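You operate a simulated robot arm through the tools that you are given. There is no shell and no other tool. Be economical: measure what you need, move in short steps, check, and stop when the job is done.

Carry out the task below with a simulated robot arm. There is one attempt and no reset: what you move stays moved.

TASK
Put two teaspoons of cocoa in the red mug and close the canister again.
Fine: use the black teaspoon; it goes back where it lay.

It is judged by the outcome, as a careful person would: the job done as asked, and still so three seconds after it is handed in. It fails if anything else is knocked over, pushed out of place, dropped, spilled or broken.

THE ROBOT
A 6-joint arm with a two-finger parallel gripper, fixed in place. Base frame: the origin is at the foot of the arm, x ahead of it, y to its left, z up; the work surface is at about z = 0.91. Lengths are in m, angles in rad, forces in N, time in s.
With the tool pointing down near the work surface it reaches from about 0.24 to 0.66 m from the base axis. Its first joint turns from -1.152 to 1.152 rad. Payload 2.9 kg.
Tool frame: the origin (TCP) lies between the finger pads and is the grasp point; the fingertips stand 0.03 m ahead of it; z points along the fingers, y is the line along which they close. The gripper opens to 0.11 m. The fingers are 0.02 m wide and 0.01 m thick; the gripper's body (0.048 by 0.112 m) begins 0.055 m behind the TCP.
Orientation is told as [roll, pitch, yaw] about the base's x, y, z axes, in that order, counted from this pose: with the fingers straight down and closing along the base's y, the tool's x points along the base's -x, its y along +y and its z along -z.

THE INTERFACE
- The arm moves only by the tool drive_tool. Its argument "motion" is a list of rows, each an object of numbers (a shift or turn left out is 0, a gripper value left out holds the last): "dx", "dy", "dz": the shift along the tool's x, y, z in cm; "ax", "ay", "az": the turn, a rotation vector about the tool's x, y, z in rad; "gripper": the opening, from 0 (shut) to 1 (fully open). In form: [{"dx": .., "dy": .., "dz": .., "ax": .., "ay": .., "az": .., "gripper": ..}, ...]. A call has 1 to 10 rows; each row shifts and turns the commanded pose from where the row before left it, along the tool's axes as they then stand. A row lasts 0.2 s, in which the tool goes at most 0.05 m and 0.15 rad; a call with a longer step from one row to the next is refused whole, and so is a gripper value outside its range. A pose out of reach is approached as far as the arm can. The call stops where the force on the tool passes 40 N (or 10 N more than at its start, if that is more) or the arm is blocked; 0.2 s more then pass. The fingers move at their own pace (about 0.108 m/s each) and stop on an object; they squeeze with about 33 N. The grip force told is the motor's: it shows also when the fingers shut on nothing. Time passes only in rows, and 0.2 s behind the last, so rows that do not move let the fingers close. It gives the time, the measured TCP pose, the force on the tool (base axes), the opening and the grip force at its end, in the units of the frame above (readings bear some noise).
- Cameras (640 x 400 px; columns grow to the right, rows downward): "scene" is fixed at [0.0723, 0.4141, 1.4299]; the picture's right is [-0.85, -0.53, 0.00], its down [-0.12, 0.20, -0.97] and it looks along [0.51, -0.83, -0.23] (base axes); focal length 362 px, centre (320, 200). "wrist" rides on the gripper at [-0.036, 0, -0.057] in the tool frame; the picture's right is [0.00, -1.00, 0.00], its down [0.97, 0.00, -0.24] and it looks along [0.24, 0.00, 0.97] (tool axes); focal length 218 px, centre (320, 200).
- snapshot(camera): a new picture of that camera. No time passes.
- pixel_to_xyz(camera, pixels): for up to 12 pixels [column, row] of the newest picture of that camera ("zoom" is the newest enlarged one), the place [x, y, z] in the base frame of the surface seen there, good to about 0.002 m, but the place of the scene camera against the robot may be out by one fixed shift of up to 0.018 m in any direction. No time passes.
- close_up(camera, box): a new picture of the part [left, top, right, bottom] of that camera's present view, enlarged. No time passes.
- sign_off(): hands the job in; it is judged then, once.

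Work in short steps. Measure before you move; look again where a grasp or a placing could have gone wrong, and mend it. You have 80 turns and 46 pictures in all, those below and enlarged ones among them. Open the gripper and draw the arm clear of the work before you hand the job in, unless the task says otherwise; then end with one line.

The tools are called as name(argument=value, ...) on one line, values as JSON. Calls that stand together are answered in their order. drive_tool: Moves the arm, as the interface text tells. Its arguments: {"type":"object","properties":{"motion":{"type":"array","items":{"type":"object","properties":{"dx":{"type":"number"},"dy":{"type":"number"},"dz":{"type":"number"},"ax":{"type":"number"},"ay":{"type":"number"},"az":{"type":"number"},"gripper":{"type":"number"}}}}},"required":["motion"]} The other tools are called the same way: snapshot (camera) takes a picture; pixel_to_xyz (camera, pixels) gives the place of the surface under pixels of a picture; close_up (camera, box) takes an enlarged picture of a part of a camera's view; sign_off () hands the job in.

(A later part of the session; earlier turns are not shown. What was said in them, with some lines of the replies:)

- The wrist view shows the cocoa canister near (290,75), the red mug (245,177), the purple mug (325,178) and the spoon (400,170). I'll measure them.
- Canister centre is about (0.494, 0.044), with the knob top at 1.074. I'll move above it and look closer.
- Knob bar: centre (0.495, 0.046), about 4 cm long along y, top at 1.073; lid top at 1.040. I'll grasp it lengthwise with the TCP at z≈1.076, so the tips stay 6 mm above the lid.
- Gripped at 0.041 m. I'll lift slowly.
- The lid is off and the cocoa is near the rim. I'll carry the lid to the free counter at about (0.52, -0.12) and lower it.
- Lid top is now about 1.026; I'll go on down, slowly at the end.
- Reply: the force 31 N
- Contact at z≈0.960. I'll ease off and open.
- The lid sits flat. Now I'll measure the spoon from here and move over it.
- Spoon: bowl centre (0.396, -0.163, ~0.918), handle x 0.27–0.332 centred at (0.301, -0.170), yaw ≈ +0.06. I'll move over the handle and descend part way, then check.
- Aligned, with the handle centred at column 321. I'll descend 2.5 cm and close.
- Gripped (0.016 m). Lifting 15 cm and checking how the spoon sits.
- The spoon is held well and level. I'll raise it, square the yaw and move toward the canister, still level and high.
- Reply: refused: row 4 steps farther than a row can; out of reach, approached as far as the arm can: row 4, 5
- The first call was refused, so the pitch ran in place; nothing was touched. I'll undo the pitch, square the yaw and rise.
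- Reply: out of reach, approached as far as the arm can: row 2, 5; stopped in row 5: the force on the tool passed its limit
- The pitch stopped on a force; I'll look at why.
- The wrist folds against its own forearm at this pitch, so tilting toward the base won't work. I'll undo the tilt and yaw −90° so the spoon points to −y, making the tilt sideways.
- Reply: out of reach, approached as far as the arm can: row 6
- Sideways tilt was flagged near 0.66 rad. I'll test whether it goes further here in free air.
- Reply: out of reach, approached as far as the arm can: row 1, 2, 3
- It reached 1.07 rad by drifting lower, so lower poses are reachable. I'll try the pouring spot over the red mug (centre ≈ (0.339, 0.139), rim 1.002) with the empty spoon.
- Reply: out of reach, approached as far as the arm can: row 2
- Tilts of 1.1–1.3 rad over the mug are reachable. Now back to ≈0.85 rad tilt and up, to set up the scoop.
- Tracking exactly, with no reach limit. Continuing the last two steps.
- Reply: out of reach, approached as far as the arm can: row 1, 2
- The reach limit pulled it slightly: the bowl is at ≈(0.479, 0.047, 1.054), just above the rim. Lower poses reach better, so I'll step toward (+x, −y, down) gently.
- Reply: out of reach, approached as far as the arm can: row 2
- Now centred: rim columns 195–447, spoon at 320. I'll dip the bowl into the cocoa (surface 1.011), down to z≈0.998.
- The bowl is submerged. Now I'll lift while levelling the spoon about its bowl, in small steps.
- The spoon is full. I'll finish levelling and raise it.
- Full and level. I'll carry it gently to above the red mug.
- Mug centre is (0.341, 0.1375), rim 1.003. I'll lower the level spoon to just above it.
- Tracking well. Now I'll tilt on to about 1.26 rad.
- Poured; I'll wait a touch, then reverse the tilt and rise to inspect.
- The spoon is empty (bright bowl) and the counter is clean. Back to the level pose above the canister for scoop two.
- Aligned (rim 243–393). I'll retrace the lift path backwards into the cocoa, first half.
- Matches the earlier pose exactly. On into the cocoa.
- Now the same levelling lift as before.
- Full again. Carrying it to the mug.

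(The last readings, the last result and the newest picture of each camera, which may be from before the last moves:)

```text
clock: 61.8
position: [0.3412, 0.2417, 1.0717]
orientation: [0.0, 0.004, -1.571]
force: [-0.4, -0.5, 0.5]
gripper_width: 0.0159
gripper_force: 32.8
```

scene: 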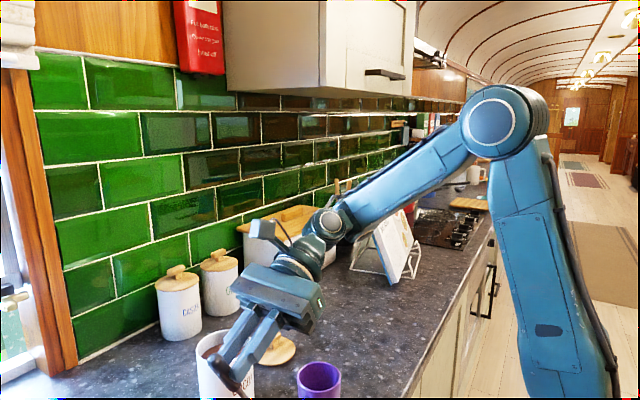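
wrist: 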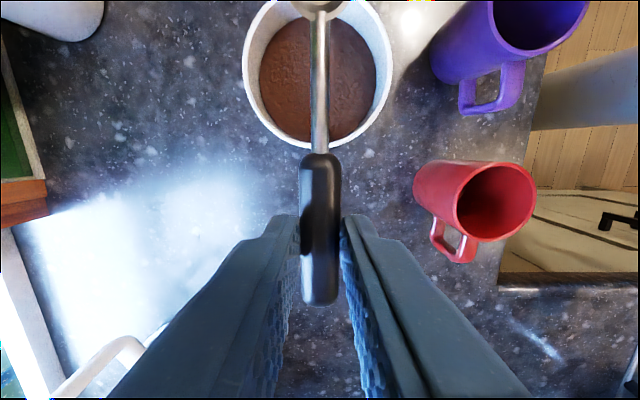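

Same start pose as the first pour; pouring the same way.

drive_tool(motion=[{"dx": -0.41, "dz": -1.1, "ay": 0.14}, {"dx": -0.41, "dz": -1.1, "ay": 0.14}, {"dx": -0.48, "dz": -1.11, "ay": 0.14}, {"dx": -0.48, "dz": -1.11, "ay": 0.14}, {"dx": -0.54, "dz": -1.15, "ay": 0.14}, {"dx": -0.54, "dz": -1.15, "ay": 0.14}])

drive_tool(motion=[{"dx": -0.58, "dz": -1.2, "ay": 0.14}, {"dx": -0.58, "dz": -1.2, "ay": 0.14}, {"dx": -0.65, "dz": -1.22, "ay": 0.14}, {}, {}, {}])

drive_tool(motion=[{"ay": -0.14}, {"dx": 0.65, "dz": 1.22, "ay": -0.14}, {"dx": 0.58, "dz": 1.2, "ay": -0.14}, {"dx": 0.58, "dz": 1.2, "ay": -0.14}, {"dx": 0.54, "dz": 1.15, "ay": -0.14}, {"dx": 0.54, "dz": 1.15, "ay": -0.14}, {"dx": 0.48, "dz": 1.11, "ay": -0.14}, {"dx": 0.48, "dz": 1.11, "ay": -0.14}, {"dx": 0.41, "dz": 1.1, "ay": -0.14}])

drive_tool(motion=[{"dz": -3}, {"dz": -3}, {"dz": -3}, {"dz": -3}, {"dx": -3, "dy": 3}, {"dx": -3, "dy": 3}, {}])

snapshot(camera="wrist")

```text
clock: 63.2
position: [0.34, 0.1916, 1.1236]
orientation: [0.0, 0.847, -1.571]
force: [-0.5, -0.7, -0.9]
gripper_width: 0.0156
gripper_force: 32.9
```

```text
clock: 64.6
position: [0.3379, 0.1526, 1.1283]
orientation: [0.0, 1.262, -1.574]
force: [0.0, 0.7, -0.2]
gripper_width: 0.016
gripper_force: 33.2
```

```text
clock: 66.6
position: [0.3389, 0.2368, 1.0804]
orientation: [-0.002, 0.001, -1.57]
force: [0.4, -0.1, -1.0]
gripper_width: 0.0157
gripper_force: 33.1
```

```text
clock: 68.2
position: [0.4025, 0.179, 1.2045]
orientation: [0.001, 0.002, -1.57]
force: [0.3, -0.2, 0.1]
gripper_width: 0.016
gripper_force: 33.2
```

```text
9 pictures are left
```

wrist: 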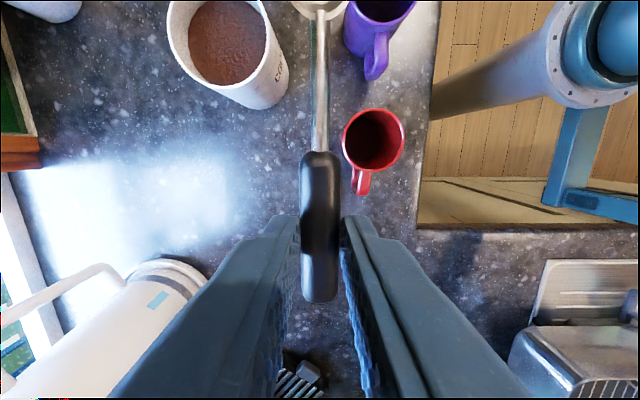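

close_up(camera="wrist", box=[290, 80, 450, 210])

pixel_to_xyz(camera="wrist", pixels=[[372, 140], [365, 150], [360, 130], [385, 140]])

```text
3.08 times, centred on (370, 145) of wrist
```

zoom: 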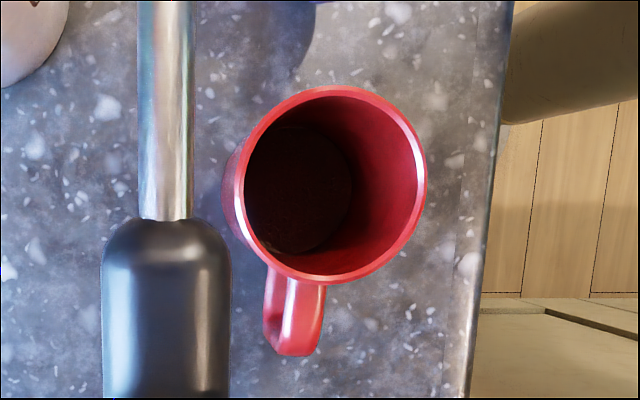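

```text
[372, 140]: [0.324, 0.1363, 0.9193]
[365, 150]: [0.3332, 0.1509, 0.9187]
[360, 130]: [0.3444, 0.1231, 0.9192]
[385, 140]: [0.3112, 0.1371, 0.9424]
```

Cocoa covers the mug's bottom and nothing is spilled. Now I'll yaw the spoon back to its original heading (+0.058).

drive_tool(motion=[{"az": -0.148}, {"az": -0.148}, {"az": -0.148}, {"az": -0.148}, {"az": -0.148}, {"az": -0.148}, {"az": -0.148}, {"az": -0.148}, {"az": -0.148}, {"az": -0.148}])

drive_tool(motion=[{"az": -0.09}, {}])

```text
clock: 70.4
position: [0.3997, 0.1776, 1.2018]
orientation: [0.003, 0.0, -0.089]
force: [0.1, 0.9, -0.6]
gripper_width: 0.0159
gripper_force: 32.9
```

```text
clock: 71.0
position: [0.4004, 0.1774, 1.2026]
orientation: [0.004, 0.001, -0.001]
force: [-0.5, -0.5, -0.1]
gripper_width: 0.016
gripper_force: 32.8
```

drive_tool(motion=[{"dx": 1.23, "dy": -4.33}, {"dx": 1.23, "dy": -4.33}, {"dx": 1.23, "dy": -4.33}, {"dx": 1.23, "dy": -4.33}, {"dx": 1.23, "dy": -4.33}, {"dx": 1.23, "dy": -4.33}, {"dx": 1.23, "dy": -4.33}, {"dx": 1.23, "dy": -4.33}, {"az": -0.06}, {}])

drive_tool(motion=[{"dz": 4.5}, {"dz": 4.5}, {"dz": 4.5}, {"dz": 4.5}, {"dz": 4}, {}])

```text
clock: 73.2
position: [0.3021, -0.1717, 1.2004]
orientation: [0.005, 0.001, 0.06]
force: [0.7, 1.0, 0.0]
gripper_width: 0.0156
gripper_force: 33.5
```

```text
clock: 74.6
position: [0.3019, -0.1692, 0.9802]
orientation: [0.004, 0.0, 0.059]
force: [0.0, -0.2, 0.1]
gripper_width: 0.0157
gripper_force: 32.9
```

Right over the original spot (0.302, −0.169). Final lowering to z≈0.945.

drive_tool(motion=[{"dz": 2}, {"dz": 0.8}, {"dz": 0.4}, {"dz": 0.2}, {}])

```text
clock: 75.8
position: [0.3033, -0.1686, 0.9467]
orientation: [0.0, -0.002, 0.06]
force: [-4.9, 3.4, 29.4]
gripper_width: 0.0158
gripper_force: 32.6
```

In contact with the counter; I'll ease up a little and release.

drive_tool(motion=[{"dz": -0.15}, {}, {"gripper": 0.3}, {}, {"dz": -2}, {"dz": -4}, {"dz": -4}, {"dz": -4}, {"dz": -4}])

snapshot(camera="wrist")

pixel_to_xyz(camera="wrist", pixels=[[320, 170], [320, 120], [320, 200]])

```text
clock: 77.8
position: [0.2996, -0.1705, 1.1269]
orientation: [0.002, 0.0, 0.06]
force: [0.2, 0.9, -0.2]
gripper_width: 0.0329
gripper_force: 0.0
```

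```text
7 pictures are left
```

wrist: 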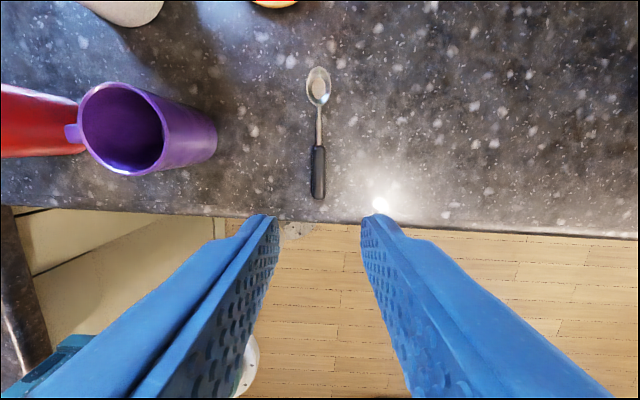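

```text
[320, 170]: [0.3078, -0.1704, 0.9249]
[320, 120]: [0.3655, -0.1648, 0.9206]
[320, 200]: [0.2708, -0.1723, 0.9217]
```

The spoon is back in place. Now over to the lid, yaw set to −0.05, and look.

drive_tool(motion=[{"az": 0.06, "dz": -2, "gripper": 0.65}, {"dx": -4.4, "dy": 1.2}, {"dx": -4.4, "dy": 1.2}, {"dx": -4.4, "dy": 1.2}, {"dx": -4.4, "dy": 1.2}, {"dx": -4.4, "dy": 1.2}, {"az": 0.05}, {}])

snapshot(camera="wrist")

```text
clock: 79.6
position: [0.5248, -0.1119, 1.1474]
orientation: [0.004, 0.0, -0.051]
force: [-1.5, -0.4, -0.2]
gripper_width: 0.0715
gripper_force: 0.0
```

```text
6 pictures are left
```

wrist: 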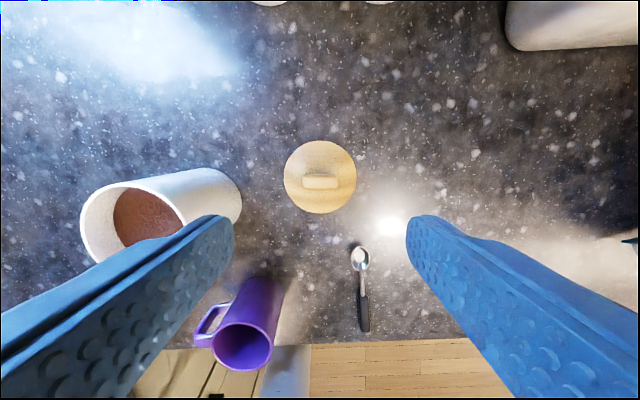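

pixel_to_xyz(camera="wrist", pixels=[[306, 182], [335, 182], [320, 178], [320, 187], [285, 178], [355, 178], [320, 142], [320, 212], [230, 180], [83, 215], [184, 218], [120, 188]])

```text
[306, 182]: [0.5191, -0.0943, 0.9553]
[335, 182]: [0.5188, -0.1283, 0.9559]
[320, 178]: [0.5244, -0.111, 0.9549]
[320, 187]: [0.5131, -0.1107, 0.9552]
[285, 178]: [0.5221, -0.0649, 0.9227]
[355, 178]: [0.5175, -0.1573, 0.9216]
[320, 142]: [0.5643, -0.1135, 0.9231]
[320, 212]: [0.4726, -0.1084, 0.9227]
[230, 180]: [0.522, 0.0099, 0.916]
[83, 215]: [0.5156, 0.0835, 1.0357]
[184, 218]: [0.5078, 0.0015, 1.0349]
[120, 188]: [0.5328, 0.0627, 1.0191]
```

Knob centre is (0.519, −0.111), top 0.956. I'll descend to TCP z≈0.961 and grasp.

drive_tool(motion=[{"dx": 0.4, "dz": 4}, {"dz": 4.5}, {"dz": 4.5}, {"dz": 4}, {"dz": 1.5}, {}, {"gripper": 0.2}, {}, {}])

```text
clock: 81.6
position: [0.5194, -0.1077, 0.9629]
orientation: [0.004, 0.0, -0.05]
force: [-0.4, 0.4, 0.6]
gripper_width: 0.0413
gripper_force: 33.0
```

Gripped. Lifting and carrying over the canister.

drive_tool(motion=[{"dz": -1}, {"dz": -4}, {"dz": -4.5}, {"dz": -4.5}, {"dz": -4.5}, {}])

```text
clock: 83.0
position: [0.5171, -0.1068, 1.1483]
orientation: [0.003, 0.002, -0.051]
force: [-0.1, -0.4, -0.9]
gripper_width: 0.0412
gripper_force: 32.7
```

Before placing, I'll measure the canister rim and held lid accurately.

drive_tool(motion=[{"dy": 3, "dx": 2, "dz": -2}, {"dy": 3, "dx": 2}, {"dx": 3}, {}])

snapshot(camera="wrist")

```text
clock: 84.0
position: [0.4503, -0.0476, 1.1662]
orientation: [0.004, -0.002, -0.05]
force: [0.6, 0.8, -1.8]
gripper_width: 0.0412
gripper_force: 33.0
```

```text
5 pictures are left
```

wrist: 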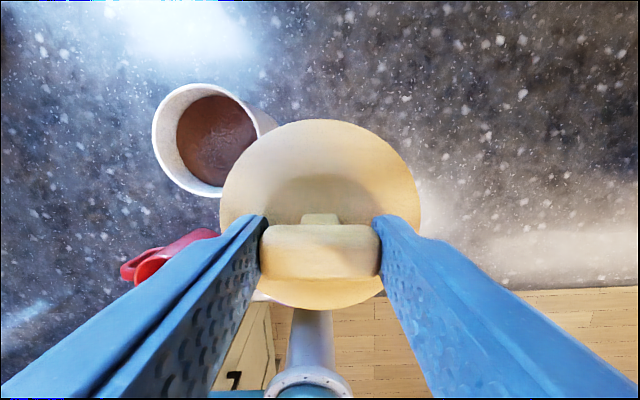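

pixel_to_xyz(camera="wrist", pixels=[[154, 130], [198, 84], [165, 98], [170, 174], [200, 195], [233, 92], [220, 205], [419, 200], [320, 121], [320, 305], [266, 165], [372, 165]])

```text
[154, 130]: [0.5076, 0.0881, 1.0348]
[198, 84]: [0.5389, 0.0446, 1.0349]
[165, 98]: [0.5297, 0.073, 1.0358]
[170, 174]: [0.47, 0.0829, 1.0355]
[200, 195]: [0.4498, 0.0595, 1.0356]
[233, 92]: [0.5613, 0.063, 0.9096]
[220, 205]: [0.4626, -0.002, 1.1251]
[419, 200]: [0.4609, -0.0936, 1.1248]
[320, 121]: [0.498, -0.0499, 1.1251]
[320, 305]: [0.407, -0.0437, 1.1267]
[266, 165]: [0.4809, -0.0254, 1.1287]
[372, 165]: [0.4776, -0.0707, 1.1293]
```

Rim centre (0.4937, 0.0450); held lid centre (0.4525, −0.0475). I'll shift by (+0.0412, +0.0925) and lower to just above the rim.

drive_tool(motion=[{"dx": -1.22, "dy": 3.15}, {"dx": -1.22, "dy": 3.15}, {"dx": -1.21, "dy": 3.15}, {"dz": 3}, {"dz": 2.5}, {"dz": 0.8}, {}])

close_up(camera="scene", box=[140, 280, 300, 400])

```text
clock: 85.6
position: [0.4919, 0.0447, 1.1051]
orientation: [0.003, 0.001, -0.05]
force: [-0.2, 0.5, -0.3]
gripper_width: 0.0413
gripper_force: 33.1
```

```text
3.33 times, centred on (220, 340) of scene
```

zoom: 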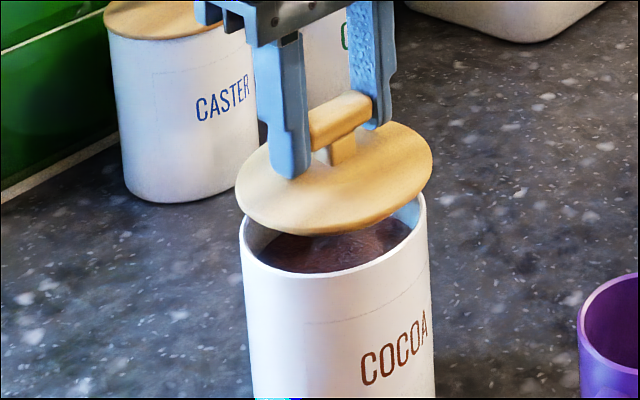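

Aligned. Lowering gently.

drive_tool(motion=[{"dz": 0.5}, {"dz": 0.4}, {"dz": 0.3}, {"dz": 0.3}, {}])

```text
clock: 86.8
position: [0.4924, 0.047, 1.0897]
orientation: [0.003, 0.002, -0.05]
force: [-0.4, 0.1, -0.8]
gripper_width: 0.0413
gripper_force: 33.1
```

drive_tool(motion=[{"dz": 0.3}, {"dz": 0.2}, {"dz": 0.2}, {}])

```text
clock: 87.8
position: [0.4908, 0.048, 1.0839]
orientation: [0.003, 0.001, -0.048]
force: [1.4, -0.8, -0.8]
gripper_width: 0.0412
gripper_force: 33.1
```

drive_tool(motion=[{"dz": 0.15}, {"dz": 0.15}, {}])

```text
clock: 88.6
position: [0.492, 0.0482, 1.0814]
orientation: [0.004, -0.001, -0.048]
force: [0.8, -1.7, 0.5]
gripper_width: 0.0413
gripper_force: 33.1
```

drive_tool(motion=[{"dz": 0.15}, {"dz": 0.15}, {}])

close_up(camera="scene", box=[140, 280, 300, 400])

```text
clock: 89.4
position: [0.4921, 0.0461, 1.0801]
orientation: [0.005, -0.002, -0.05]
force: [-3.8, 2.9, 22.6]
gripper_width: 0.0411
gripper_force: 33.1
```

```text
3.33 times, centred on (220, 340) of scene
```

zoom: 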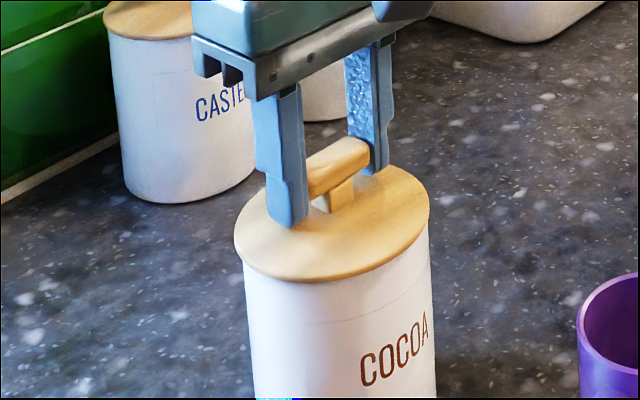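

Seated: contact at 1.080 as predicted, and the lid sits flush. I'll ease off, release, and draw clear.

drive_tool(motion=[{"dz": -0.15}, {"gripper": 0.5}, {"gripper": 0.7}, {}, {"dz": -2}, {"dz": -4}, {"dz": -4}, {"dz": -4}, {"dx": 3, "dz": -3}, {"dx": 3, "dz": -3}])

snapshot(camera="wrist")

pixel_to_xyz(camera="wrist", pixels=[[250, 110], [260, 90], [290, 60], [320, 110], [290, 120], [290, 140]])

```text
clock: 91.6
position: [0.4337, 0.0508, 1.2771]
orientation: [0.004, 0.002, -0.051]
force: [-1.5, -1.1, -0.6]
gripper_width: 0.0771
gripper_force: 0.1
```

```text
2 pictures are left
```

wrist: 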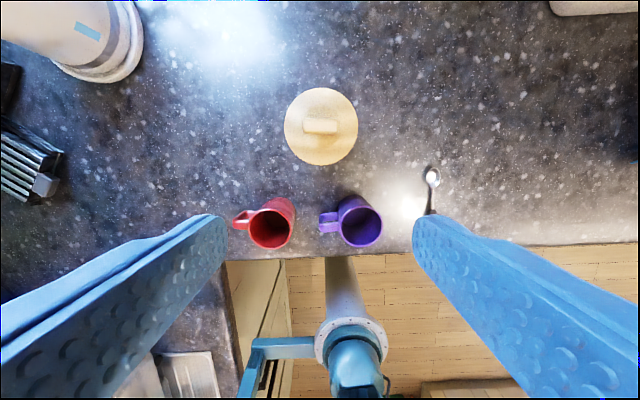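

```text
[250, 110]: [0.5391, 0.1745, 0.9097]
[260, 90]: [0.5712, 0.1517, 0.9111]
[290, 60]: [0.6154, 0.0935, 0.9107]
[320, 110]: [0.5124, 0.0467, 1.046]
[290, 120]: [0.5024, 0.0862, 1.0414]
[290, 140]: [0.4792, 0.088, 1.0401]
```

The lid is seated at z 1.040 as at the start, both mugs and the spoon are in place, and the arm is clear. Handing in.

sign_off()

```text
The job is handed in.
```

The red mug has two teaspoons of cocoa in it, the canister's lid is back on, and the black teaspoon is back where it lay, with nothing spilled that I could see.
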